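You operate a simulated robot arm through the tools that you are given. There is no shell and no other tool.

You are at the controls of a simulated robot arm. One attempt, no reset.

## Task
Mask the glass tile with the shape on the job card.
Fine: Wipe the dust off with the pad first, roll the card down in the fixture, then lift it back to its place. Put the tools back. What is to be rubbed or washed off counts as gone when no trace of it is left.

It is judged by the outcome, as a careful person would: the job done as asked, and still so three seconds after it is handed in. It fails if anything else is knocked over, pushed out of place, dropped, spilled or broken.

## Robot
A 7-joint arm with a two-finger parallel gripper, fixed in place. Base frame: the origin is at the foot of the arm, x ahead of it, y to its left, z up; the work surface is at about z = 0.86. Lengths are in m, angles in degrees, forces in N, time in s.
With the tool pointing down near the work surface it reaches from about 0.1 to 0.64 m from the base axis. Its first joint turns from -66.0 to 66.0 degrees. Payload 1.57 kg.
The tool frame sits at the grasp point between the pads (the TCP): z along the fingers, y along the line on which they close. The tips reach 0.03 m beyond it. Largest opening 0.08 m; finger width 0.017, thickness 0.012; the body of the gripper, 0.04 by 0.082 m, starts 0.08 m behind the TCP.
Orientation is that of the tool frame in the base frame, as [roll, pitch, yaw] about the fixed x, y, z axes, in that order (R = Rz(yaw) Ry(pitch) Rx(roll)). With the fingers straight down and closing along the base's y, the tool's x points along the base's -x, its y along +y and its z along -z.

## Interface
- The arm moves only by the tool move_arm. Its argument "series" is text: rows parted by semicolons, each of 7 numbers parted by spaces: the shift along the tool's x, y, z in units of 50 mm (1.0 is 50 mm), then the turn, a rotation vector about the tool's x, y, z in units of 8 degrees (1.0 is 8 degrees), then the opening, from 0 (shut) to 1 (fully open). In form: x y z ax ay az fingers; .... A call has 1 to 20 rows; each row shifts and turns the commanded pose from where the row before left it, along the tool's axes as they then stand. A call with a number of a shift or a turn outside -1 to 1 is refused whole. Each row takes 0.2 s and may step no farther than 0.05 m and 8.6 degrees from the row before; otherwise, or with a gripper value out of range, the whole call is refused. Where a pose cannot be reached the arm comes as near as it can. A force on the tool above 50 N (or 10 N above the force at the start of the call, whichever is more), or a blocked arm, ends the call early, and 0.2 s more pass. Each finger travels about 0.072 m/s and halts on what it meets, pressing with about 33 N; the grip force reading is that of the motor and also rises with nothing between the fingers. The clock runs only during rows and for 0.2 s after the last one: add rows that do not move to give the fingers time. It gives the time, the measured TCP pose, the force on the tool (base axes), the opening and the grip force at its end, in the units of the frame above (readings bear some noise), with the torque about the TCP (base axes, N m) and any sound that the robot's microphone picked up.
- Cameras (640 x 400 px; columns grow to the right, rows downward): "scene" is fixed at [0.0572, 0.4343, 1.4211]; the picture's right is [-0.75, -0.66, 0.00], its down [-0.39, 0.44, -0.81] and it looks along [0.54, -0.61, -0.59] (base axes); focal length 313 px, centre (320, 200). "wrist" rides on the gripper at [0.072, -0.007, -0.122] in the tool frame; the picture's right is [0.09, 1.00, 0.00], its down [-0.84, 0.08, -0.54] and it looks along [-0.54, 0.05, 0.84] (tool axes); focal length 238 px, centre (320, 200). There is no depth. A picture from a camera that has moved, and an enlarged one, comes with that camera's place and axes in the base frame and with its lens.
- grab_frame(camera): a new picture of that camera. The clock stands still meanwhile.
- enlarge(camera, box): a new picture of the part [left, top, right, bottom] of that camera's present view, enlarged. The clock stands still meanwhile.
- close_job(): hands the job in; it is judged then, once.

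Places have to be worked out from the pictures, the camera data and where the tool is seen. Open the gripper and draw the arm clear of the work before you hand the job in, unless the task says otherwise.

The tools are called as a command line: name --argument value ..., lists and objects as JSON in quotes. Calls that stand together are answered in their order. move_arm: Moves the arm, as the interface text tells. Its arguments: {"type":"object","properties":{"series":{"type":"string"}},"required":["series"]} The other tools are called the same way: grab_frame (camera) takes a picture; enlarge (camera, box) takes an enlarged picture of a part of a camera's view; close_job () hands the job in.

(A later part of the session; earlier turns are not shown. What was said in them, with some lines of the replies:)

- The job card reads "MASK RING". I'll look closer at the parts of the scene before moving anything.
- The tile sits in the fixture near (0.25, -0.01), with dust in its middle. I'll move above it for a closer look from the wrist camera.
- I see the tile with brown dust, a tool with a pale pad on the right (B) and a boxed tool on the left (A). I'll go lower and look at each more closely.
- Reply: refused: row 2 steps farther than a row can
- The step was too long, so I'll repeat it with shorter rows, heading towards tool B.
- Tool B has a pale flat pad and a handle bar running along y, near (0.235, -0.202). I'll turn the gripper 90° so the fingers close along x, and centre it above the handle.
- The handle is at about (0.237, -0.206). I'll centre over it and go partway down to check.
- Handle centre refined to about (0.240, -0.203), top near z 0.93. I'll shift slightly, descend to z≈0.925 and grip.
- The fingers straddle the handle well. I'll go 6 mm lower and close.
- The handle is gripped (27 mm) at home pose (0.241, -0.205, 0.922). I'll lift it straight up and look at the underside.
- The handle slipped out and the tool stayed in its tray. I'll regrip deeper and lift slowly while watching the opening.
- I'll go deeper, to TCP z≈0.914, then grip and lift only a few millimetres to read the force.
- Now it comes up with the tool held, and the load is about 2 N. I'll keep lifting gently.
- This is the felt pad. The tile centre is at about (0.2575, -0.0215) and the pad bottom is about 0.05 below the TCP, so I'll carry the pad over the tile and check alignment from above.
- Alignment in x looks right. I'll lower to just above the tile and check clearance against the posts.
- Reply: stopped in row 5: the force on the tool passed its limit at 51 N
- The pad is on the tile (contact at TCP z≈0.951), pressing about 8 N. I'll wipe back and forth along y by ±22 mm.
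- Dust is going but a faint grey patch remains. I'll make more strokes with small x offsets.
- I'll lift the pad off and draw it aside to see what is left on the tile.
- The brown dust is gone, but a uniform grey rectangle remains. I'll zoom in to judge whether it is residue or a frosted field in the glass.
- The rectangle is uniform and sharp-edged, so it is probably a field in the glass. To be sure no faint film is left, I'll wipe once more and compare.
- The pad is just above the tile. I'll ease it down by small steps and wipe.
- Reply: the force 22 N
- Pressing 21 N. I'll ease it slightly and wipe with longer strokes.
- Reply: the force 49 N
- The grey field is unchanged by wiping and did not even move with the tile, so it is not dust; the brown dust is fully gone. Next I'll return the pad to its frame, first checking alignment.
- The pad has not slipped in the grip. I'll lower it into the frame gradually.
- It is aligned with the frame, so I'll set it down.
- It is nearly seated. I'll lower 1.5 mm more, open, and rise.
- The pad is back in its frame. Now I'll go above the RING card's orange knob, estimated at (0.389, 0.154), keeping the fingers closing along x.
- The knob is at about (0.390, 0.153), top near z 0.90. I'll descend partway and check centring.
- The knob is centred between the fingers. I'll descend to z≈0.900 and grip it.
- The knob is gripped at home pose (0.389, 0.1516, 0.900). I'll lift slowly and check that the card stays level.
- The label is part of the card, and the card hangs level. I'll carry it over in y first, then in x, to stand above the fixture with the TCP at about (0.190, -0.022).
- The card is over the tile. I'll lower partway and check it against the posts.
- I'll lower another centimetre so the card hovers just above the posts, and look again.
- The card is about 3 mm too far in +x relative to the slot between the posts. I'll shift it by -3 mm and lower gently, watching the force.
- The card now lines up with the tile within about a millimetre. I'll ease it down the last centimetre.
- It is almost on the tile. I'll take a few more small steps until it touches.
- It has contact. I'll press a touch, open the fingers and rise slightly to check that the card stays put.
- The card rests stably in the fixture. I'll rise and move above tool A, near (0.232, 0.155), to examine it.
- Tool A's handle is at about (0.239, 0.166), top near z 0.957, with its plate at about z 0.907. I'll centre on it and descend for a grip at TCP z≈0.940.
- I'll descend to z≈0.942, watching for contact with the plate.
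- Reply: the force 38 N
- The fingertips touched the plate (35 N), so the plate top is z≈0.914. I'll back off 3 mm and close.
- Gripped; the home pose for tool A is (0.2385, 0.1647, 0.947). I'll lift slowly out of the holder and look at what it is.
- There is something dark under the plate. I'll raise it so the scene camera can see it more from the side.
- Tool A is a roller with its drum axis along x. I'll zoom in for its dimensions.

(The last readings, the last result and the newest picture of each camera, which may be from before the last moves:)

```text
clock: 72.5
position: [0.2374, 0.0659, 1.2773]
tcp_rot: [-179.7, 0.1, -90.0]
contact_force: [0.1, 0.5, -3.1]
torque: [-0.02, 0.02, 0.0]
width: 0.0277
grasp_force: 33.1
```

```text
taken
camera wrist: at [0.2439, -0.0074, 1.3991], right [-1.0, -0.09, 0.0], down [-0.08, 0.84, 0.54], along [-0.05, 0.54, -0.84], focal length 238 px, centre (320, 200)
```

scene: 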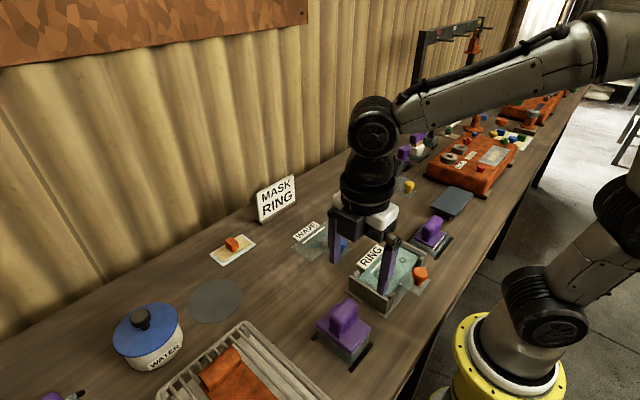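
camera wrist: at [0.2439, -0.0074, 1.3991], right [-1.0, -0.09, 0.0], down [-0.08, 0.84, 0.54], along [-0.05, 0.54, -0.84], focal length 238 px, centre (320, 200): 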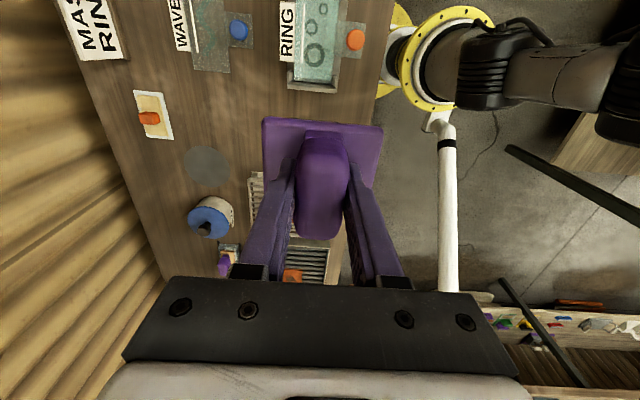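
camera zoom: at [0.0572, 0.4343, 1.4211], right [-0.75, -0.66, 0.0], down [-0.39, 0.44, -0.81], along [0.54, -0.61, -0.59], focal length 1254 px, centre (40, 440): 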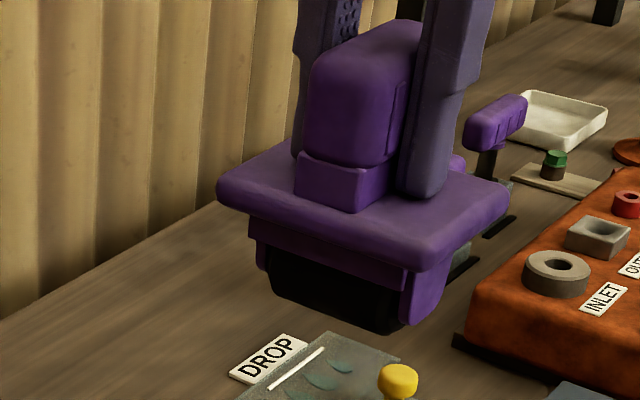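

The roller assembly is about 0.066 wide, with drum bottom about 0.068 below the TCP. I'll bring it above the middle of the card at (0.253, -0.02).

move_arm --series "0.4 -0.1 0.4 0 0 0 0;0.5 -0.1 0.7 0 0 0 0;0.5 -0.11 0.7 0 0 0 0;0.3 0 0.8 0 0 0 0;0 0 0.8 0 0 0 0;0 0 0.8 0 0 0 0;0 0 0.7 0 0 0 0;0 0 0.4 0 0 0 0;0 0 0.1 0 0 0 0;0 0 0 0 0 0 0"

enlarge --camera "scene" --box '[320, 180, 450, 310]'

grab_frame --camera "wrist"

```text
clock: 74.7
position: [0.253, -0.0196, 1.0065]
tcp_rot: [-179.7, 0.0, -90.0]
contact_force: [-0.6, 0.2, -2.6]
torque: [-0.02, 0.01, 0.0]
width: 0.0277
grasp_force: 32.9
```

```text
3.08 times, centred on (385, 245) of scene
camera zoom: at [0.0572, 0.4343, 1.4211], right [-0.75, -0.66, 0.0], down [-0.39, 0.44, -0.81], along [0.54, -0.61, -0.59], focal length 964 px, centre (120, 62)
```

zoom: 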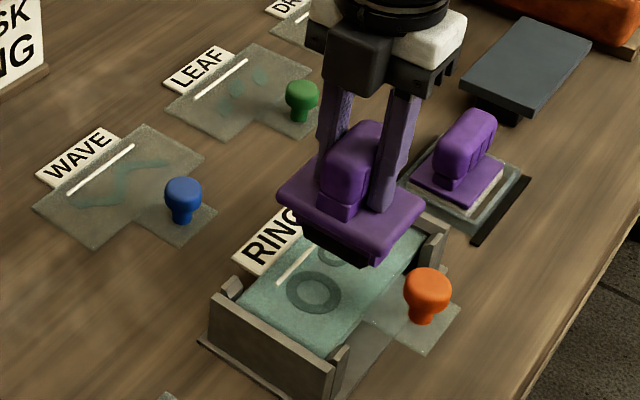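

```text
taken
camera wrist: at [0.259, -0.0918, 1.1282], right [-1.0, -0.09, 0.0], down [-0.08, 0.84, 0.54], along [-0.05, 0.54, -0.84], focal length 238 px, centre (320, 200)
```

wrist: 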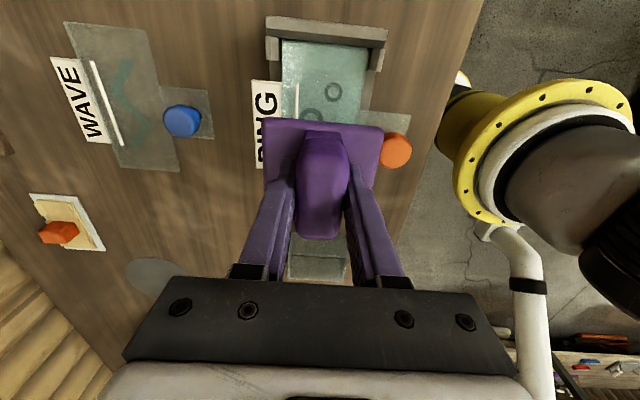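

The plate clears the knob by about 7 mm, so I'll lower gently until the drum touches the card.

move_arm --series "0 0 0.25 0 0 0 0;0 0 0.2 0 0 0 0;0 0 0.06 0 0 0 0;0 0 0 0 0 0 0;0 0 0 0 0 0 0"

enlarge --camera "scene" --box '[340, 210, 440, 310]'

enlarge --camera "wrist" --box '[220, 0, 440, 180]'

```text
clock: 75.8
position: [0.2544, -0.0197, 0.9834]
tcp_rot: [-179.3, -0.2, -89.9]
contact_force: [-3.0, 0.0, 9.2]
torque: [-0.02, 0.37, -0.02]
width: 0.0278
grasp_force: 33.2
stopped in row 5: the force on the tool passed its limit at 51 N (the readings are from after the stop); the commanded pose is now the measured one
```

```text
4.00 times, centred on (390, 260) of scene
camera zoom: at [0.0571, 0.4343, 1.4211], right [-0.75, -0.66, 0.0], down [-0.39, 0.44, -0.81], along [0.54, -0.61, -0.59], focal length 1254 px, centre (40, -40)
```

zoom: 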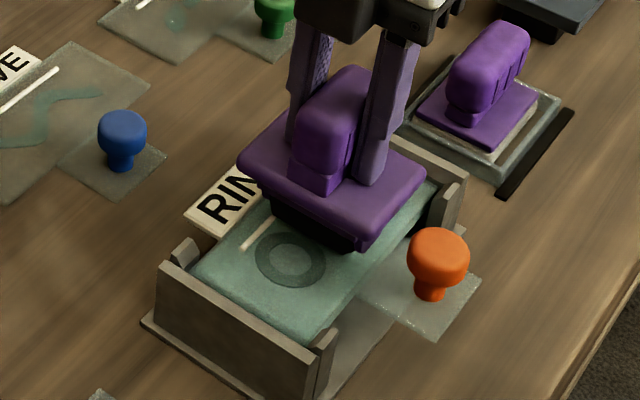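

```text
2.22 times, centred on (330, 90) of wrist
camera zoom: at [0.2601, -0.092, 1.1069], right [-1.0, -0.09, -0.01], down [-0.08, 0.84, 0.54], along [-0.04, 0.54, -0.84], focal length 530 px, centre (298, 444)
```

zoom: 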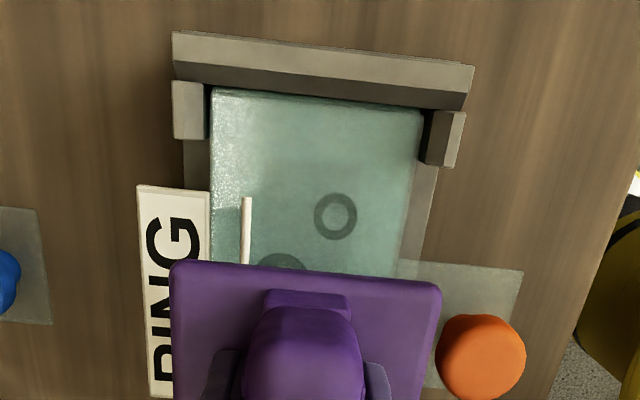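

The drum is on the card at TCP z≈0.983 with about 9 N. I'll press slightly more and roll slowly towards -y.

move_arm --series "0 0 0.01 0 0 0 0;0.14 0 0 0 0 0 0;0.14 0 0 0 0 0 0;0.14 0 0 0 0 0 0;0.14 0 0 0 0 0 0;0.14 0 0 0 0 0 0;0.14 0 0 0 0 0 0;0.1 0 0 0 0 0 0"

enlarge --camera "scene" --box '[340, 210, 440, 310]'

enlarge --camera "wrist" --box '[220, 0, 440, 180]'

```text
clock: 77.6
position: [0.2539, -0.0667, 0.9839]
tcp_rot: [-179.3, -0.1, -90.0]
contact_force: [-2.7, -0.2, 25.1]
torque: [-0.04, 0.54, -0.02]
width: 0.0276
grasp_force: 33.1
```

```text
4.00 times, centred on (390, 260) of scene
camera zoom: at [0.057, 0.4343, 1.4211], right [-0.75, -0.66, 0.0], down [-0.39, 0.44, -0.81], along [0.54, -0.61, -0.59], focal length 1254 px, centre (40, -40)
```

zoom: 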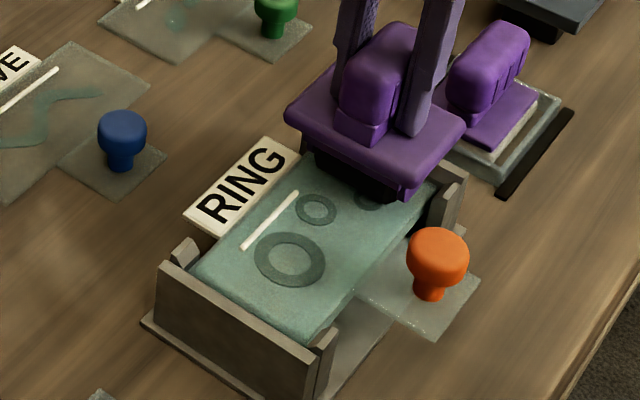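

```text
2.22 times, centred on (330, 90) of wrist
camera zoom: at [0.2604, -0.1395, 1.1066], right [-1.0, -0.09, -0.01], down [-0.09, 0.84, 0.54], along [-0.04, 0.54, -0.84], focal length 530 px, centre (298, 444)
```

zoom: 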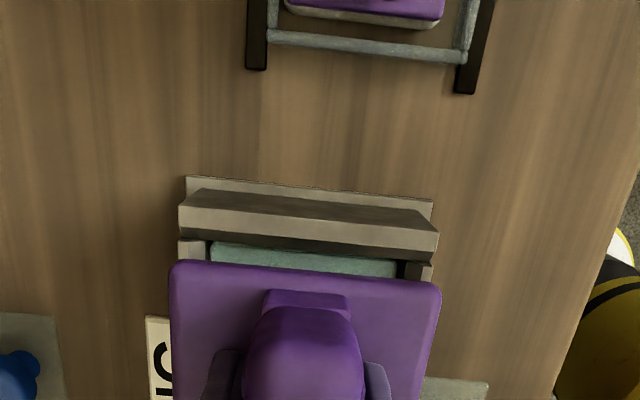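

It rolls freely at 25 N. Now I'll roll all the way back to +y ≈ 0.033.

move_arm --series "-0.14 0 0 0 0 0 0;-0.14 0 0 0 0 0 0;-0.14 0 0 0 0 0 0;-0.14 0 0 0 0 0 0;-0.14 0 0 0 0 0 0;-0.14 0 0 0 0 0 0;-0.14 0 0 0 0 0 0;-0.14 0 0 0 0 0 0;-0.14 0 0 0 0 0 0;-0.14 0 0 0 0 0 0;-0.14 0 0 0 0 0 0;-0.14 0 0 0 0 0 0;-0.14 0 0 0 0 0 0;-0.14 0 0 0 0 0 0"

enlarge --camera "scene" --box '[340, 210, 440, 310]'

enlarge --camera "wrist" --box '[220, 0, 440, 180]'

```text
clock: 80.6
position: [0.2553, 0.0324, 0.983]
tcp_rot: [-179.3, 0.0, -90.1]
contact_force: [2.4, 0.1, 23.5]
torque: [0.02, 0.04, 0.03]
width: 0.0277
grasp_force: 33.2
```

```text
4.00 times, centred on (390, 260) of scene
camera zoom: at [0.0571, 0.4343, 1.4211], right [-0.75, -0.66, 0.0], down [-0.39, 0.44, -0.81], along [0.54, -0.61, -0.59], focal length 1254 px, centre (40, -40)
```

zoom: 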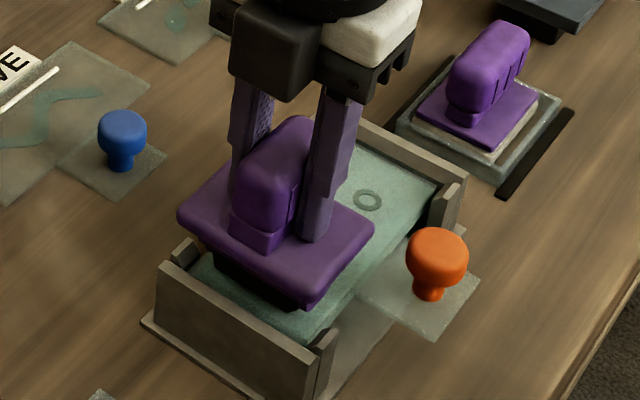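

```text
2.22 times, centred on (330, 90) of wrist
camera zoom: at [0.2609, -0.0409, 1.1063], right [-1.0, -0.09, -0.01], down [-0.08, 0.84, 0.54], along [-0.04, 0.54, -0.84], focal length 530 px, centre (298, 444)
```

zoom: 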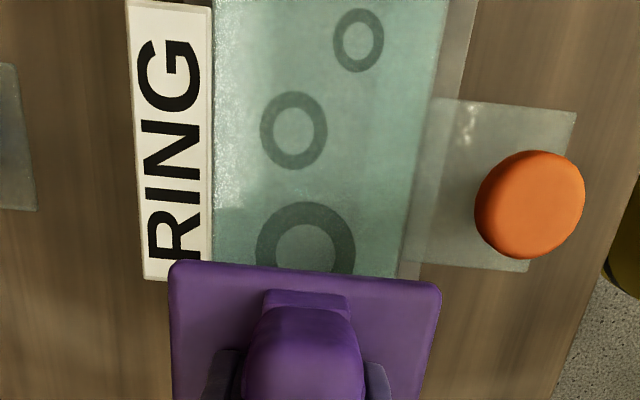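

The white strip on the card has vanished where I rolled, so rolling has an effect. I'll do one more full pass for even coverage, then lift and look.

move_arm --series "-0.06 0 0 0 0 0 0;0.2 0 0 0 0 0 0;0.2 0 0 0 0 0 0;0.2 0 0 0 0 0 0;0.2 0 0 0 0 0 0;0.2 0 0 0 0 0 0;0.2 0 0 0 0 0 0;0.2 0 0 0 0 0 0;0.2 0 0 0 0 0 0;0.2 0 0 0 0 0 0;0.2 0 0 0 0 0 0;0.1 0 0 0 0 0 0;-0.2 0 0 0 0 0 0;-0.2 0 0 0 0 0 0;-0.2 0 0 0 0 0 0;-0.2 0 0 0 0 0 0;-0.2 0 0 0 0 0 0;-0.2 0 0 0 0 0 0;-0.2 0 0 0 0 0 0"

move_arm --series "0 0 -0.1 0 0 0 0;0 0 -0.3 0 0 0 0;0 0 -0.5 0 0 0 0;-0.3 0 -0.5 0 0 0 0;-0.6 0 -0.2 0 0 0 0;-0.7 0 0 0 0 0 0;-0.7 0.1 0 0 0 0 0;-0.6 0.1 0 0 0 0 0;-0.3 0.1 0 0 0 0 0;0 0 0 0 0 0 0"

enlarge --camera "scene" --box '[340, 220, 440, 310]'

grab_frame --camera "wrist"

grab_frame --camera "scene"

```text
clock: 84.6
position: [0.2558, 0.0001, 0.9841]
tcp_rot: [-179.2, 0.0, -89.9]
contact_force: [0.3, 0.1, 24.0]
torque: [0.02, 0.35, -0.01]
width: 0.0279
grasp_force: 33.6
```

```text
clock: 86.8
position: [0.2378, 0.1583, 1.0607]
tcp_rot: [-179.4, 0.0, -90.0]
contact_force: [-0.3, 0.5, -2.9]
torque: [-0.03, 0.0, 0.02]
width: 0.0278
grasp_force: 32.8
```

```text
4.44 times, centred on (390, 265) of scene
camera zoom: at [0.0572, 0.4343, 1.4211], right [-0.75, -0.66, 0.0], down [-0.39, 0.44, -0.81], along [0.54, -0.61, -0.59], focal length 1393 px, centre (9, -89)
```

zoom: 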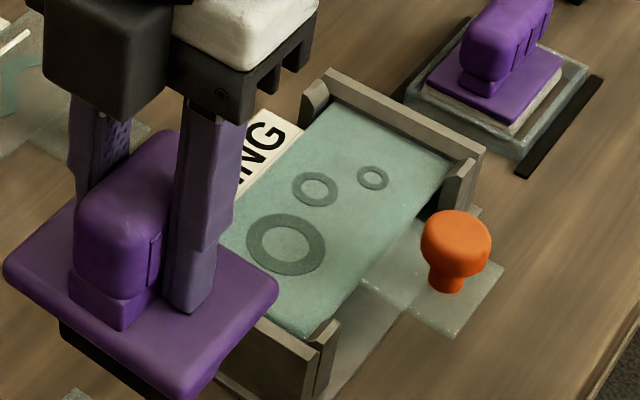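

```text
taken
camera wrist: at [0.2442, 0.0862, 1.1833], right [-1.0, -0.09, -0.01], down [-0.08, 0.84, 0.54], along [-0.04, 0.54, -0.84], focal length 238 px, centre (320, 200)
```

wrist: 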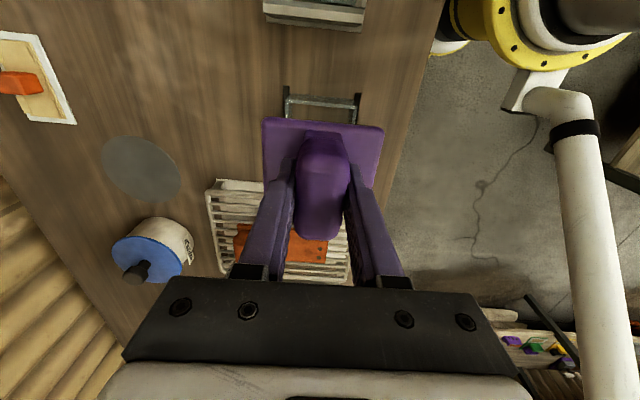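

```text
taken
```

scene: 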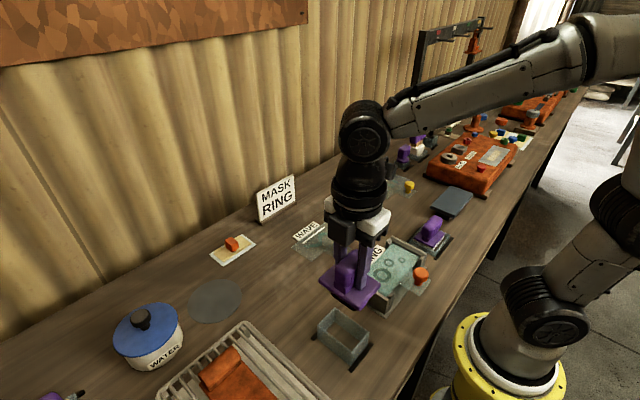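

The white strip is gone entirely, which suggests the card is fully rolled down. I'll take the roller back to its holder, first checking alignment above it.

move_arm --series "-0.12 -0.01 0 0 0 0 0;0 0 0.4 0 0 0 0;0 0 0.2 0 0 0 0;0 0 0 0 0 0 0;0 0 0 0 0 0 0"

enlarge --camera "wrist" --box '[200, 20, 440, 280]'

enlarge --camera "scene" --box '[290, 250, 410, 380]'

```text
clock: 88.0
position: [0.2387, 0.1658, 1.0335]
tcp_rot: [-179.3, -0.1, -90.0]
contact_force: [0.2, 0.1, -2.5]
torque: [-0.01, 0.0, 0.01]
width: 0.0279
grasp_force: 32.6
```

```text
1.54 times, centred on (320, 150) of wrist
camera zoom: at [0.2447, 0.0929, 1.1546], right [-1.0, -0.09, -0.01], down [-0.08, 0.84, 0.54], along [-0.04, 0.54, -0.84], focal length 367 px, centre (320, 277)
```

zoom: 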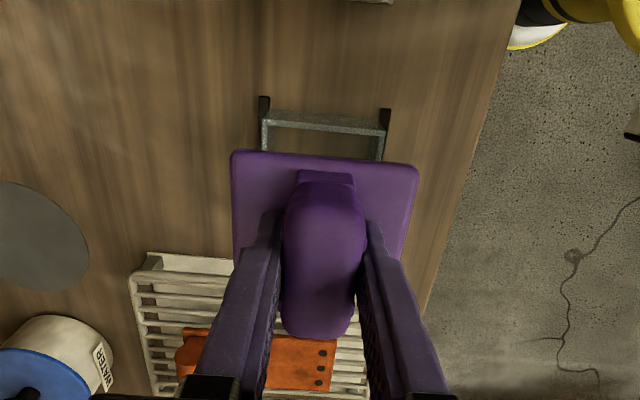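

```text
3.08 times, centred on (350, 315) of scene
camera zoom: at [0.0572, 0.4343, 1.4211], right [-0.75, -0.66, 0.0], down [-0.39, 0.44, -0.81], along [0.54, -0.61, -0.59], focal length 964 px, centre (228, -154)
```

zoom: 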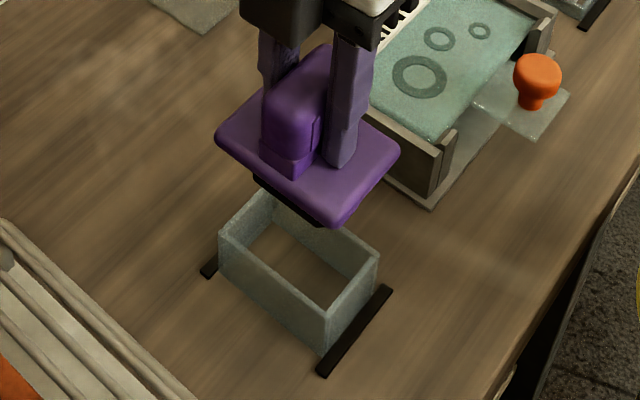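

It lines up with the holder. I'll lower slowly into it.

move_arm --series "0.02 0 0.3 0 0 0 0;0 0 0.3 0 0 0 0;0 0 0.2 0 0 0 0;0 0 0.2 0 0 0 0;0 0 0.2 0 0 0 0;0 0 0 0 0 0 0;0 0 0 0 0 0 0"

enlarge --camera "wrist" --box '[200, 20, 440, 280]'

enlarge --camera "scene" --box '[290, 250, 410, 380]'

```text
clock: 89.6
position: [0.2398, 0.165, 0.9733]
tcp_rot: [-179.3, 0.1, -90.0]
contact_force: [0.0, 0.0, -2.3]
torque: [0.0, -0.03, 0.03]
width: 0.0276
grasp_force: 32.9
```

```text
1.54 times, centred on (320, 150) of wrist
camera zoom: at [0.2463, 0.0924, 1.0962], right [-1.0, -0.09, -0.01], down [-0.08, 0.84, 0.54], along [-0.04, 0.54, -0.84], focal length 367 px, centre (320, 277)
```

zoom: 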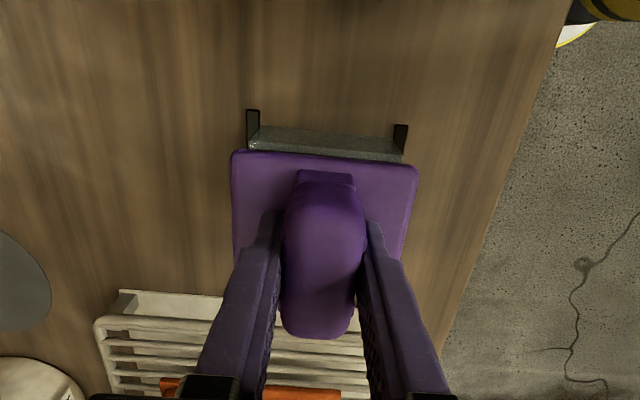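

```text
3.08 times, centred on (350, 315) of scene
camera zoom: at [0.0572, 0.4343, 1.4211], right [-0.75, -0.66, 0.0], down [-0.39, 0.44, -0.81], along [0.54, -0.61, -0.59], focal length 964 px, centre (228, -154)
```

zoom: 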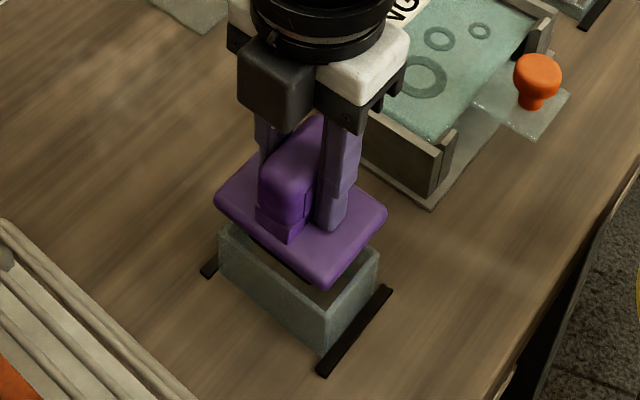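

It's entering the holder cleanly with no contact force. I'll continue down the remaining 26 mm.

move_arm --series "0 0.02 0.15 0 0 0 0;0 0 0.15 0 0 0 0;0 0 0.1 0 0 0 0;0 0 0.06 0 0 0 0;0 0 0 0 0 0 0;0 0 0 0 0 0 0"

enlarge --camera "scene" --box '[290, 250, 410, 380]'

```text
clock: 91.0
position: [0.24, 0.1652, 0.9498]
tcp_rot: [-179.4, 0.0, -89.9]
contact_force: [-0.8, 0.3, -3.2]
torque: [0.03, 0.0, -0.02]
width: 0.0277
grasp_force: 32.8
```

```text
3.08 times, centred on (350, 315) of scene
camera zoom: at [0.0572, 0.4343, 1.4211], right [-0.75, -0.66, 0.0], down [-0.39, 0.44, -0.81], along [0.54, -0.61, -0.59], focal length 964 px, centre (228, -154)
```

zoom: 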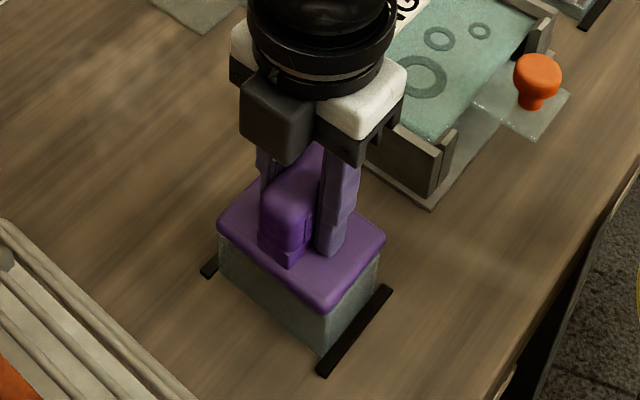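

It needs 2–3 mm more. I'll finish in tiny steps and check the force before releasing.

move_arm --series "0 0 0.02 0 0 0 0;0 0 0.02 0 0 0 0;0 0 0.01 0 0 0 0;0 0 0 0 0 0 0"

```text
clock: 92.0
position: [0.2397, 0.1644, 0.9471]
tcp_rot: [-179.4, 0.0, -90.0]
contact_force: [-0.2, -0.1, -3.3]
torque: [0.03, -0.03, -0.01]
width: 0.0275
grasp_force: 33.0
```

move_arm --series "0 0 0.02 0 0 0 0;0 0 0.01 0 0 0 0;0 0 0 0 0 0 0"

```text
clock: 92.8
position: [0.2399, 0.1635, 0.9461]
tcp_rot: [-179.3, 0.0, -90.0]
contact_force: [-0.5, -0.7, 0.1]
torque: [-0.03, 0.14, 0.01]
width: 0.028
grasp_force: 32.6
```

The load has gone to about 0 N, so the roller is seated. I'll open and rise clear.

move_arm --series "0 0 0 0 0 0 0.6;0 0 0 0 0 0 1;0 0 0 0 0 0 1;0 0 0 0 0 0 1;0 0 -0.4 0 0 0 1;0 0 -0.8 0 0 0 1;0 0 -0.8 0 0 0 1;0 0 -0.3 0 0 0 1;0 0 0 0 0 0 1"

enlarge --camera "scene" --box '[290, 250, 410, 380]'

grab_frame --camera "wrist"

```text
clock: 94.8
position: [0.2367, 0.1655, 1.0626]
tcp_rot: [-179.3, -0.1, -89.9]
contact_force: [-0.3, -0.9, -0.4]
torque: [0.0, -0.01, 0.03]
width: 0.0799
grasp_force: 0.0
```

```text
3.08 times, centred on (350, 315) of scene
camera zoom: at [0.0572, 0.4343, 1.4211], right [-0.75, -0.66, 0.0], down [-0.39, 0.44, -0.81], along [0.54, -0.61, -0.59], focal length 964 px, centre (228, -154)
```

zoom: 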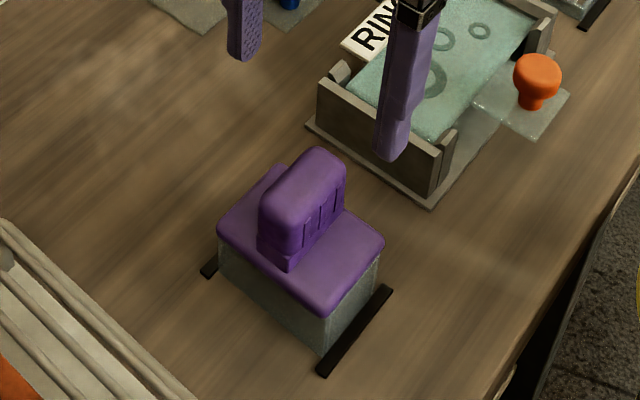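

```text
taken
camera wrist: at [0.2435, 0.0924, 1.1842], right [-1.0, -0.09, -0.01], down [-0.08, 0.84, 0.54], along [-0.04, 0.54, -0.84], focal length 238 px, centre (320, 200)
```

wrist: 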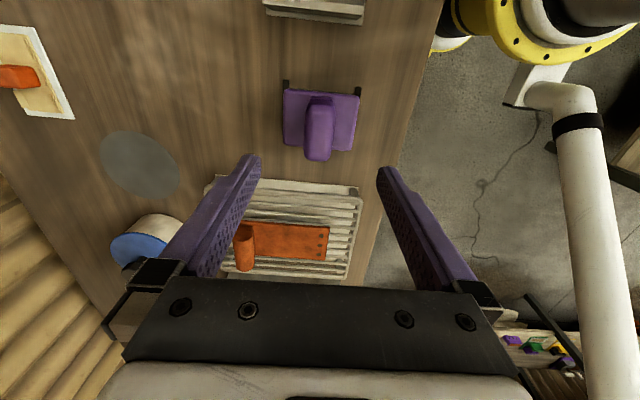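

The roller is back in its holder. Now I return to the card's knob at the fixture, near (0.188, -0.0235), also correcting the small accumulated tilt.

move_arm --series "0.3 0.1 0 -0.09 0 0 1;0.7 0.2 0 0 0 0 1;0.7 0.2 0 0 0 0 1;0.7 0.2 0 0 0 0 1;0.7 0.15 0 0 0 0 1;0.45 0.1 0.3 0 0 0 1;0.2 0 0.5 0 0 0 1;0 0 0.5 0 0 0 1;0 0 0 0 0 0 1"

enlarge --camera "wrist" --box '[160, 0, 440, 280]'

enlarge --camera "scene" --box '[340, 210, 440, 310]'

```text
clock: 96.8
position: [0.1901, -0.0231, 0.9963]
tcp_rot: [-179.9, -0.1, -90.1]
contact_force: [0.1, 0.3, 0.0]
torque: [0.02, -0.03, 0.0]
width: 0.0802
grasp_force: 0.0
```

```text
1.43 times, centred on (300, 140) of wrist
camera zoom: at [0.1971, -0.0958, 1.1191], right [-1.0, -0.09, 0.0], down [-0.08, 0.84, 0.54], along [-0.05, 0.54, -0.84], focal length 340 px, centre (349, 286)
```

zoom: 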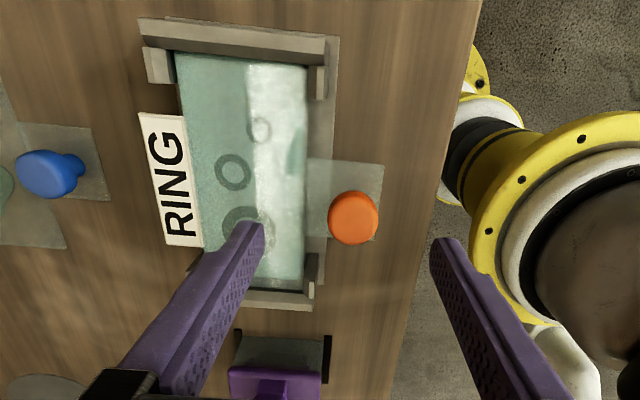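

```text
4.00 times, centred on (390, 260) of scene
camera zoom: at [0.0572, 0.4343, 1.4211], right [-0.75, -0.66, 0.0], down [-0.39, 0.44, -0.81], along [0.54, -0.61, -0.59], focal length 1254 px, centre (40, -40)
```

zoom: 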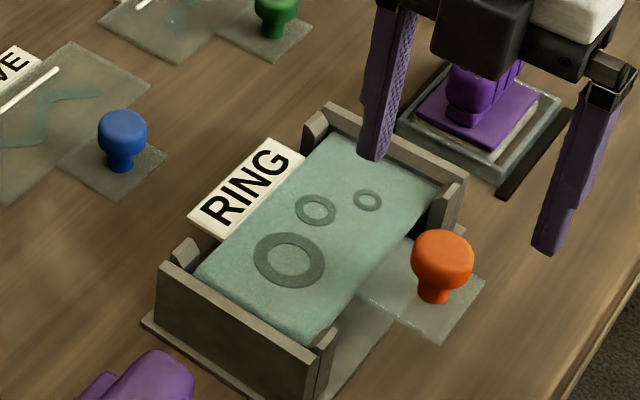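

The knob is at about (0.187, -0.024). I'll adjust 2 mm in x, descend to z≈0.938 and grip.

move_arm --series "0 0.05 0.3 0 0 0 1;0 0 0.4 0 0 0 1;0 0 0.2 0 0 0 1;0 0 0 0 0 0 1;0 0 0 0 0 0 1"

enlarge --camera "wrist" --box '[200, 20, 440, 280]'

```text
clock: 98.0
position: [0.1884, -0.022, 0.9513]
tcp_rot: [-180.0, 0.0, -90.0]
contact_force: [0.6, -0.6, -0.1]
torque: [-0.03, -0.02, -0.01]
width: 0.08
grasp_force: 0.0
```

```text
1.54 times, centred on (320, 150) of wrist
camera zoom: at [0.1953, -0.0945, 1.0737], right [-1.0, -0.09, 0.0], down [-0.08, 0.84, 0.54], along [-0.05, 0.54, -0.84], focal length 367 px, centre (320, 277)
```

zoom: 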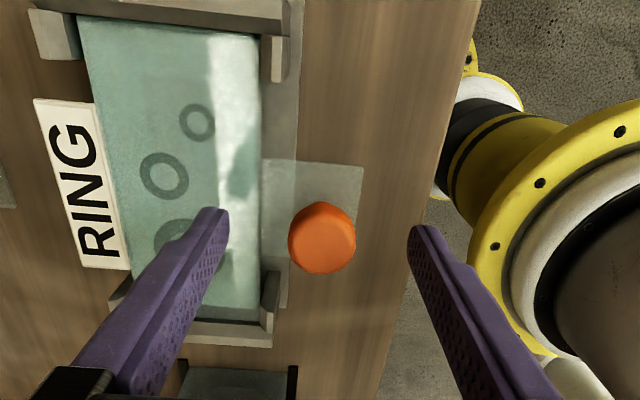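

The knob is centred. I'll descend the last 13 mm and close.

move_arm --series "0 0 0.15 0 0 0 1;0 0 0.11 0 0 0 1;0 0 0 0 0 0 1;0 0 0 0 0 0 0;0 0 0 0 0 0 0;0 0 0 0 0 0 0;0 0 0 0 0 0 0;0 0 0 0 0 0 0"

enlarge --camera "wrist" --box '[200, 20, 440, 280]'

```text
clock: 99.8
position: [0.1885, -0.0222, 0.9376]
tcp_rot: [179.9, 0.1, -90.0]
contact_force: [0.3, -0.3, 0.2]
torque: [-0.04, 0.01, -0.02]
width: 0.0287
grasp_force: 32.9
```

```text
1.54 times, centred on (320, 150) of wrist
camera zoom: at [0.1954, -0.0947, 1.0605], right [-1.0, -0.09, 0.0], down [-0.08, 0.84, 0.54], along [-0.05, 0.54, -0.84], focal length 367 px, centre (320, 277)
```

zoom: 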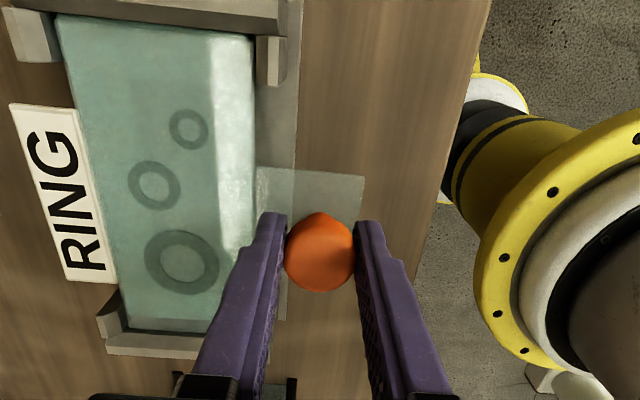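

Gripped. I'll lift the card straight up slowly and see whether the rings stayed on the tile.

move_arm --series "0 0 -0.05 0 0 0 0;0 0 -0.1 0 0 0 0;0 0 -0.15 0 0 0 0;0 0 -0.2 0 0 0 0;0 0 -0.3 0 0 0 0;0 0 -0.4 0 0 0 0;0 0 -0.4 0 0 0 0;0 0 -0.3 0 0 0 0;0 0 0 0 0 0 0"

enlarge --camera "wrist" --box '[120, 0, 440, 240]'

enlarge --camera "scene" --box '[330, 180, 450, 310]'

```text
clock: 101.8
position: [0.189, -0.024, 1.0348]
tcp_rot: [-180.0, 0.0, -89.9]
contact_force: [-0.1, -0.4, -0.5]
torque: [-0.04, 0.06, 0.02]
width: 0.0288
grasp_force: 32.9
```

```text
1.67 times, centred on (280, 120) of wrist
camera zoom: at [0.1962, -0.0958, 1.1567], right [-1.0, -0.09, 0.0], down [-0.08, 0.84, 0.54], along [-0.05, 0.54, -0.84], focal length 397 px, centre (387, 333)
```

zoom: 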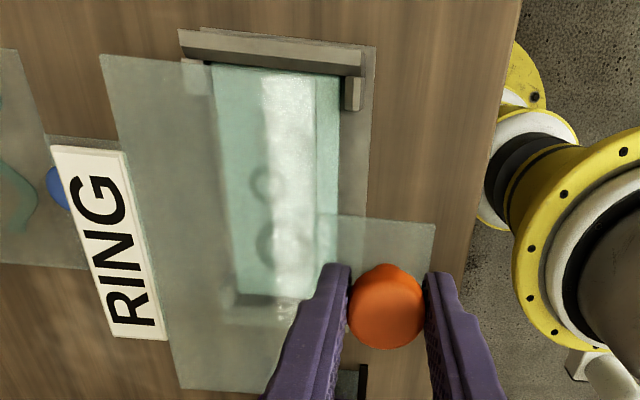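

```text
3.08 times, centred on (390, 245) of scene
camera zoom: at [0.0572, 0.4343, 1.4211], right [-0.75, -0.66, 0.0], down [-0.39, 0.44, -0.81], along [0.54, -0.61, -0.59], focal length 964 px, centre (105, 62)
```

zoom: 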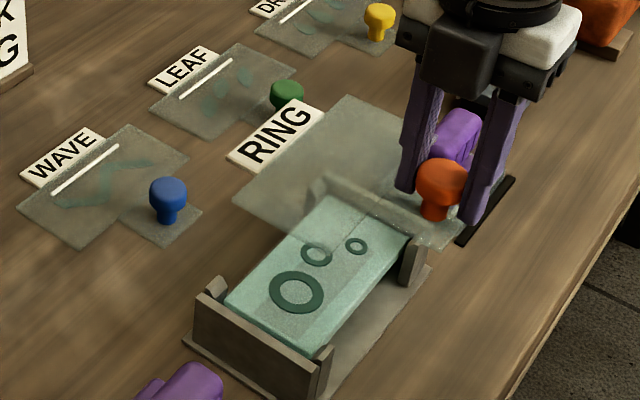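

The three rings are now on the tile and the card is clear. I'll carry the card back to its place: x first, then y.

move_arm --series "0 -0.3 0 0 0 0 0;0 -0.6 0 0 0 0 0;0 -0.7 0 0 0 0 0;0 -0.7 0 0 0 0 0;0 -0.7 0 0 0 0 0;-0.2 -0.6 0 0 0 0 0;-0.5 -0.3 0 0 0 0 0;-0.7 -0.1 0 0 0 0 0;-0.7 0 0 0 0 0 0;-0.7 0 0 0 0 0 0;-0.5 0 0 0 0 0 0;-0.24 0 0 0 0 0 0;0 0 0 0 0 0 0;0 0 0 0 0 0 0"

grab_frame --camera "wrist"

enlarge --camera "scene" --box '[200, 200, 440, 340]'

```text
clock: 104.8
position: [0.387, 0.1547, 1.0346]
tcp_rot: [180.0, 0.1, -90.0]
contact_force: [-0.6, -0.2, -0.3]
torque: [0.01, 0.04, -0.05]
width: 0.0285
grasp_force: 32.7
```

```text
taken
camera wrist: at [0.3951, 0.0823, 1.1566], right [-1.0, -0.09, 0.0], down [-0.08, 0.84, 0.54], along [-0.05, 0.54, -0.84], focal length 238 px, centre (320, 200)
```

wrist: 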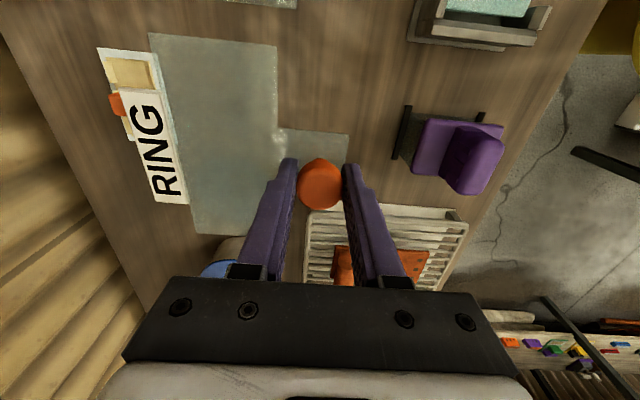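

```text
2.67 times, centred on (320, 270) of scene
camera zoom: at [0.0572, 0.4343, 1.4211], right [-0.75, -0.66, 0.0], down [-0.39, 0.44, -0.81], along [0.54, -0.61, -0.59], focal length 836 px, centre (320, 13)
```

zoom: 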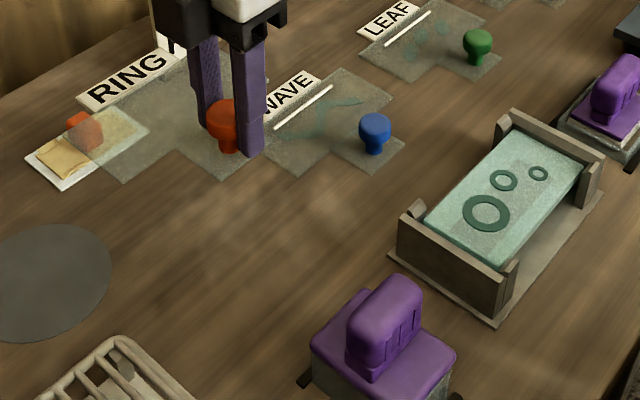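

The card is over its place. I'll correct 2 mm and lower to just above the table.

move_arm --series "0.03 -0.04 0.3 0 0 0 0;0 0 0.6 0 0 0 0;0 0 0.6 0 0 0 0;0 0 0.5 0 0 0 0;0 0 0.3 0 0 0 0;0 0 0.1 0 0 0 0;0 0 0 0 0 0 0;0 0 0 0 0 0 0"

enlarge --camera "scene" --box '[200, 220, 320, 310]'

enlarge --camera "wrist" --box '[200, 20, 440, 280]'

```text
clock: 106.6
position: [0.3898, 0.1539, 0.9125]
tcp_rot: [180.0, 0.0, -90.0]
contact_force: [0.0, -0.5, -0.8]
torque: [-0.02, 0.03, -0.01]
width: 0.0287
grasp_force: 33.0
```

```text
4.44 times, centred on (260, 265) of scene
camera zoom: at [0.0572, 0.4343, 1.4211], right [-0.75, -0.66, 0.0], down [-0.39, 0.44, -0.81], along [0.54, -0.61, -0.59], focal length 1393 px, centre (587, -89)
```

zoom: 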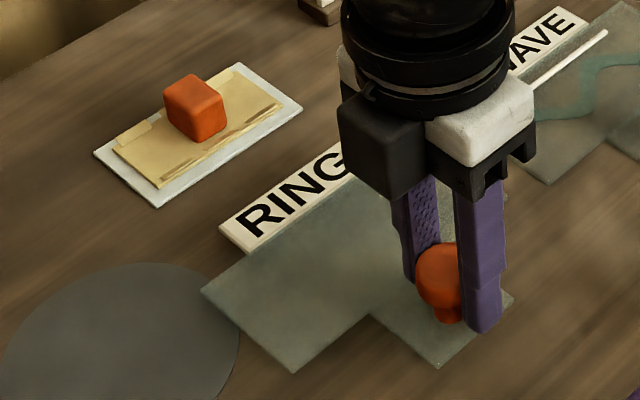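

```text
1.54 times, centred on (320, 150) of wrist
camera zoom: at [0.3977, 0.0811, 1.0354], right [-1.0, -0.09, 0.0], down [-0.08, 0.84, 0.54], along [-0.05, 0.54, -0.84], focal length 367 px, centre (320, 277)
```

zoom: 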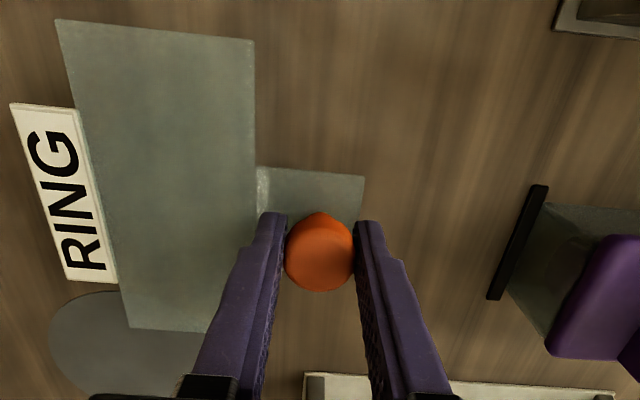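

Compared with the original picture, the card needs about -1.3 mm in x and -1.5 mm in y. I'll apply that and lower gently to contact.

move_arm --series "0.03 0.025 0.1 0 0 0 0;0 0 0.1 0 0 0 0;0 0 0.03 0 0 0 0;0 0 0 0 0 0 0"

enlarge --camera "scene" --box '[200, 220, 320, 310]'

```text
clock: 107.6
position: [0.3887, 0.1513, 0.8997]
tcp_rot: [179.8, 0.1, -90.0]
contact_force: [-0.2, -0.5, -0.9]
torque: [0.01, 0.02, -0.01]
width: 0.029
grasp_force: 32.3
```

```text
4.44 times, centred on (260, 265) of scene
camera zoom: at [0.0572, 0.4343, 1.4211], right [-0.75, -0.66, 0.0], down [-0.39, 0.44, -0.81], along [0.54, -0.61, -0.59], focal length 1393 px, centre (587, -89)
```

zoom: 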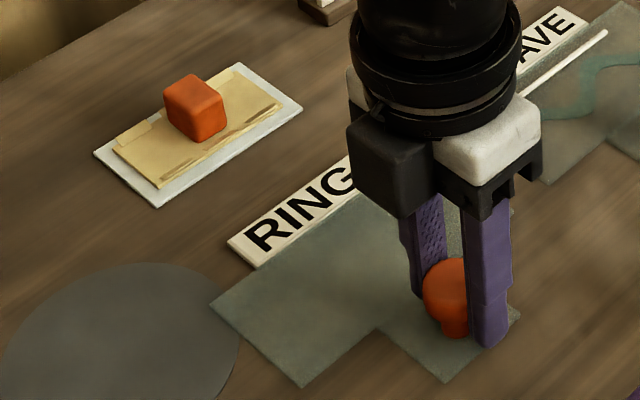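

It is within about a millimetre of its place and 1–2 mm up. I'll lower the rest and check the force.

move_arm --series "0 -0.01 0.02 0 0 0 0;0 0 0.015 0 0 0 0;0 0 0 0 0 0 0"

```text
clock: 108.4
position: [0.3895, 0.1513, 0.9001]
tcp_rot: [180.0, 0.0, -90.0]
contact_force: [-0.1, -0.8, 3.7]
torque: [0.02, -0.01, -0.01]
width: 0.0286
grasp_force: 32.8
```

Contact is at 3.7 N, so the card is on the table. I'll release and rise.

move_arm --series "0 0 -0.01 0 0 0 0;0 0 0 0 0 0 0.5;0 0 0 0 0 0 0.8;0 0 0 0 0 0 1;0 0 0 0 0 0 1;0 0 -0.3 0 0 0 1;0 0 -0.7 0 0 0 1;0 0 -0.8 0 0 0 1;0 0 -0.8 0 0 0 1;0 0 -0.8 0 0 0 1;0 0 -0.5 0 0 0 1;0 0 0 0 0 0 1"

enlarge --camera "scene" --box '[200, 220, 320, 310]'

grab_frame --camera "wrist"

enlarge --camera "scene" --box '[340, 220, 440, 310]'

grab_frame --camera "scene"

```text
clock: 111.0
position: [0.3896, 0.1511, 1.0911]
tcp_rot: [180.0, -0.1, -90.0]
contact_force: [-0.2, -0.2, 0.9]
torque: [0.04, -0.04, 0.01]
width: 0.0802
grasp_force: 0.0
```

```text
4.44 times, centred on (260, 265) of scene
camera zoom: at [0.0572, 0.4343, 1.4211], right [-0.75, -0.66, 0.0], down [-0.39, 0.44, -0.81], along [0.54, -0.61, -0.59], focal length 1393 px, centre (587, -89)
```

zoom: 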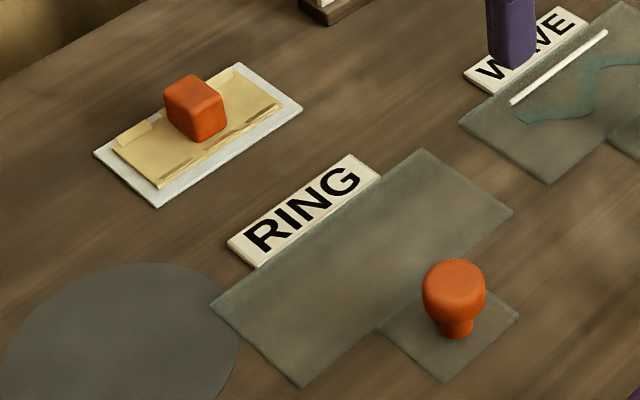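

```text
taken
camera wrist: at [0.3976, 0.0796, 1.2148], right [-1.0, -0.09, 0.0], down [-0.08, 0.84, 0.54], along [-0.05, 0.54, -0.84], focal length 238 px, centre (320, 200)
```

wrist: 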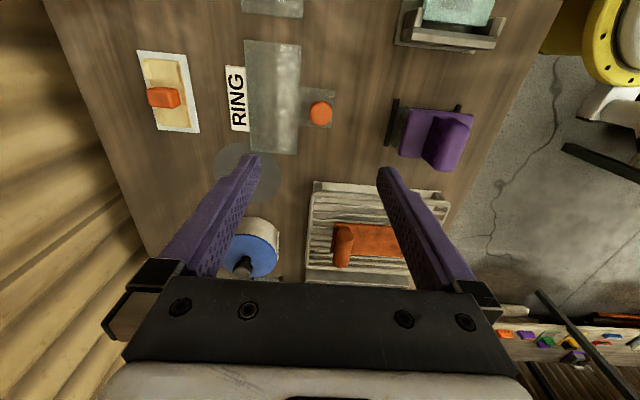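

```text
4.44 times, centred on (390, 265) of scene
camera zoom: at [0.0572, 0.4343, 1.4211], right [-0.75, -0.66, 0.0], down [-0.39, 0.44, -0.81], along [0.54, -0.61, -0.59], focal length 1393 px, centre (9, -89)
```

zoom: 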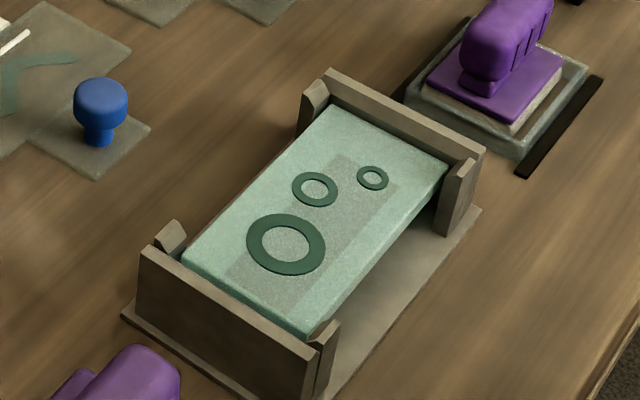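

```text
taken
```

scene: 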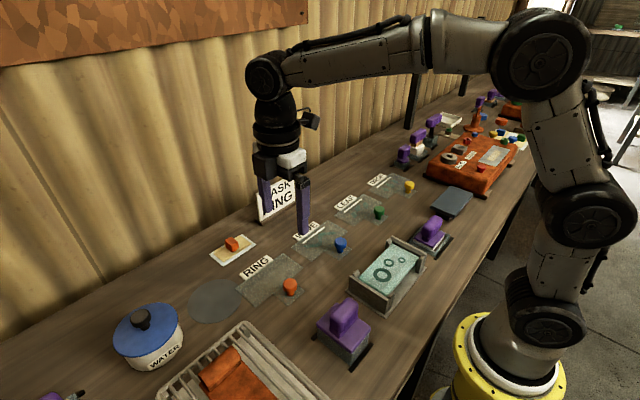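

The rings are on the tile and the card is back in place. I'll take close looks at the tile for any trace of dust, and at both tools.

enlarge --camera "scene" --box '[365, 240, 415, 290]'

move_arm --series "0.4 0.3 0.2 0 0 0 1;0.7 0.5 0 0 0 0 1;0.7 0.5 0 0 0 0 1;0.7 0.5 0 0 0 0 1;0.7 0.4 0 0 0 0 1;0.5 0.2 0 0 0 0 1;0 0 0 0 0 0 1"

grab_frame --camera "wrist"

enlarge --camera "wrist" --box '[230, 0, 400, 150]'

```text
8.00 times, centred on (390, 265) of scene
camera zoom: at [0.0572, 0.4343, 1.4211], right [-0.75, -0.66, 0.0], down [-0.39, 0.44, -0.81], along [0.54, -0.61, -0.59], focal length 2508 px, centre (-240, -320)
```

zoom: 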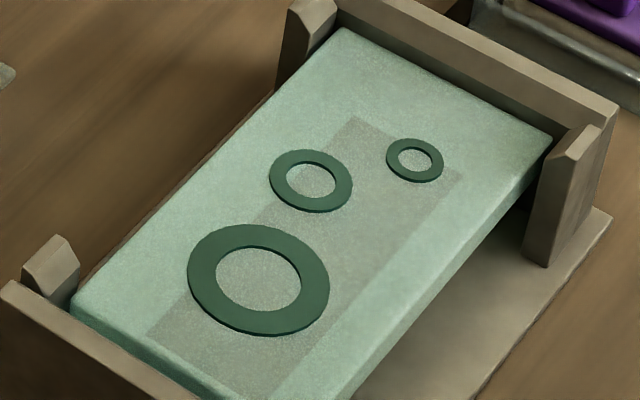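

```text
clock: 112.6
position: [0.269, -0.0326, 1.0849]
tcp_rot: [180.0, 0.1, -90.1]
contact_force: [0.5, -0.4, 0.0]
torque: [-0.02, 0.0, -0.02]
width: 0.0801
grasp_force: 0.1
```

```text
taken
camera wrist: at [0.2764, -0.1056, 1.2073], right [-1.0, -0.09, 0.0], down [-0.08, 0.84, 0.54], along [-0.05, 0.54, -0.84], focal length 238 px, centre (320, 200)
```

wrist: 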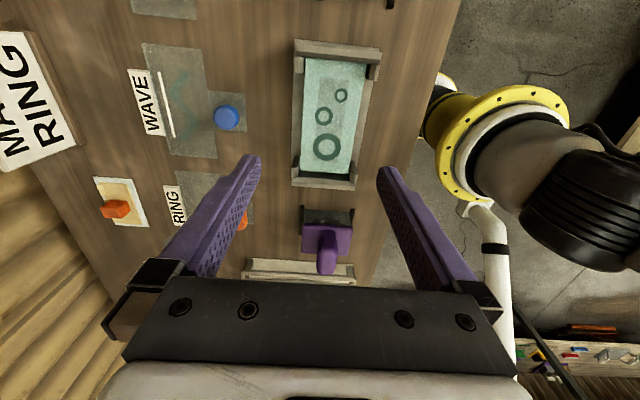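

```text
2.67 times, centred on (315, 75) of wrist
camera zoom: at [0.2764, -0.1056, 1.2073], right [-1.0, -0.09, 0.0], down [-0.08, 0.84, 0.54], along [-0.05, 0.54, -0.84], focal length 636 px, centre (333, 533)
```

zoom: 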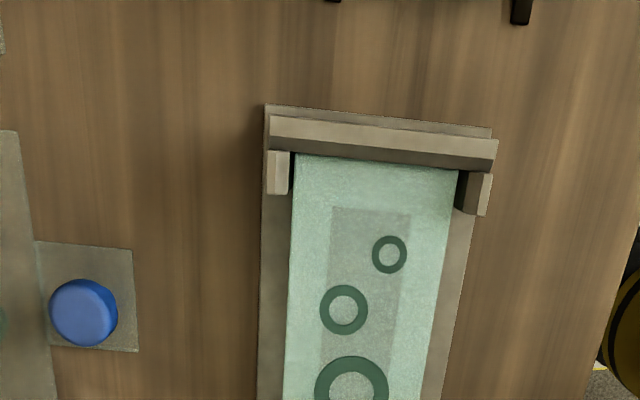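

No brown trace remains, the rings sit flat on the tile, and the pad, roller and card are all in place. I'll raise the arm clear and take one last look.

move_arm --series "0 -0.2 -0.5 0 0 0 1;0 -0.3 -0.7 0 0 0 1;0 -0.3 -0.7 0 0 0 1;0 -0.2 -0.4 0 0 0 1;0 0 0 0 0 0 1;0 0 0 0 0 0 1"

grab_frame --camera "scene"

enlarge --camera "scene" --box '[390, 190, 480, 270]'

grab_frame --camera "wrist"

```text
clock: 114.0
position: [0.3197, -0.0323, 1.1988]
tcp_rot: [-180.0, 0.0, -89.9]
contact_force: [0.1, 0.1, 0.1]
torque: [-0.03, 0.0, -0.02]
width: 0.08
grasp_force: 0.0
```

```text
taken
```

scene: 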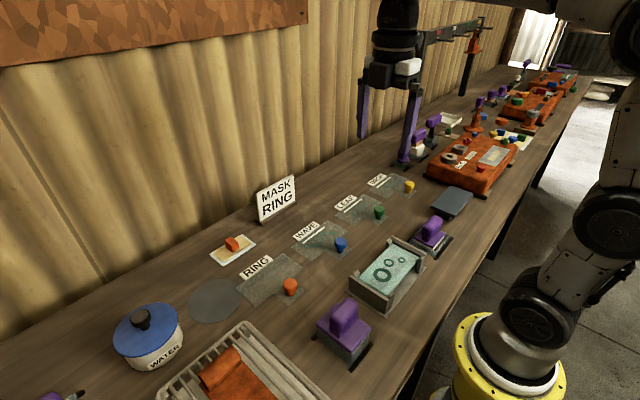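

```text
5.00 times, centred on (435, 230) of scene
camera zoom: at [0.0572, 0.4343, 1.4211], right [-0.75, -0.66, 0.0], down [-0.39, 0.44, -0.81], along [0.54, -0.61, -0.59], focal length 1567 px, centre (-255, 50)
```

zoom: 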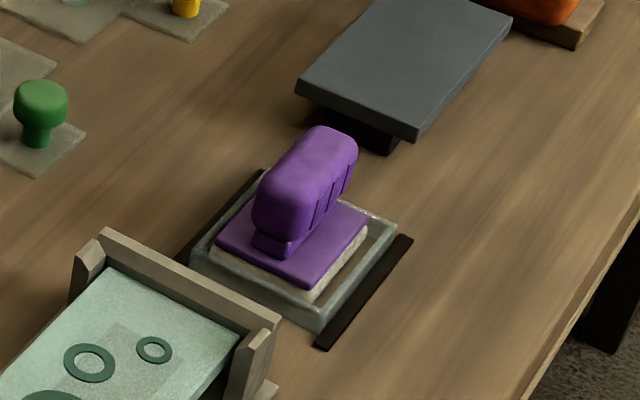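

```text
taken
camera wrist: at [0.3265, -0.1046, 1.3213], right [-1.0, -0.09, 0.0], down [-0.08, 0.84, 0.54], along [-0.05, 0.54, -0.84], focal length 238 px, centre (320, 200)
```

wrist: 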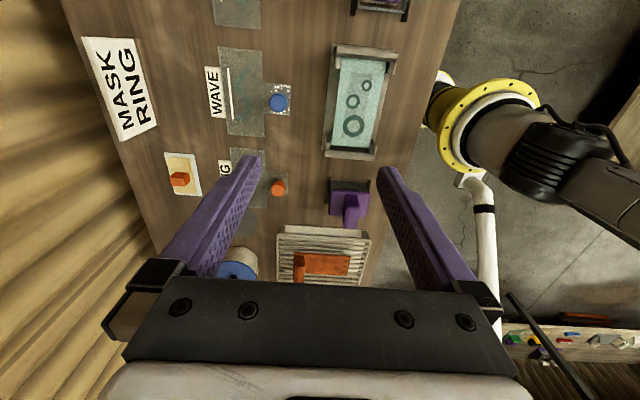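

Everything is in place: the tile is masked with the rings, the pad and roller are in their holders, the card is back, the gripper is open and the arm is clear. Handing the job in.

close_job

```text
The job is handed in.
```

The job is handed in. The glass tile carries the RING mask, the card is back in its place, and both tools are in their holders.

- **Dust:** I wiped the tile with the pad in two rounds of strokes. The brown dust is gone. A uniform grey rectangle still shows on the tile. Wiping did not change it, and it stayed put when the tile shifted. I took it to be part of the fixture or glass, not dust.
- **Mask:** The card lay in the fixture and I rolled it end to end at about 25 N. The three rings stayed on the tile when I lifted the card, and the card came away clear.
- **Card:** It is back within about 2–4 mm of where it started.
- **Tile position:** During the second wipe the tile slid about 2.5 mm within the fixture, towards the far posts. It still sits between them.
- **Force stops:** Twice the arm stopped at 51 N while coming down, once with the pad on the bare tile and once with the roller on the card. My first grip on the pad also slipped off as I lifted, but the pad stayed in its frame. I saw no damage in the pictures afterwards.
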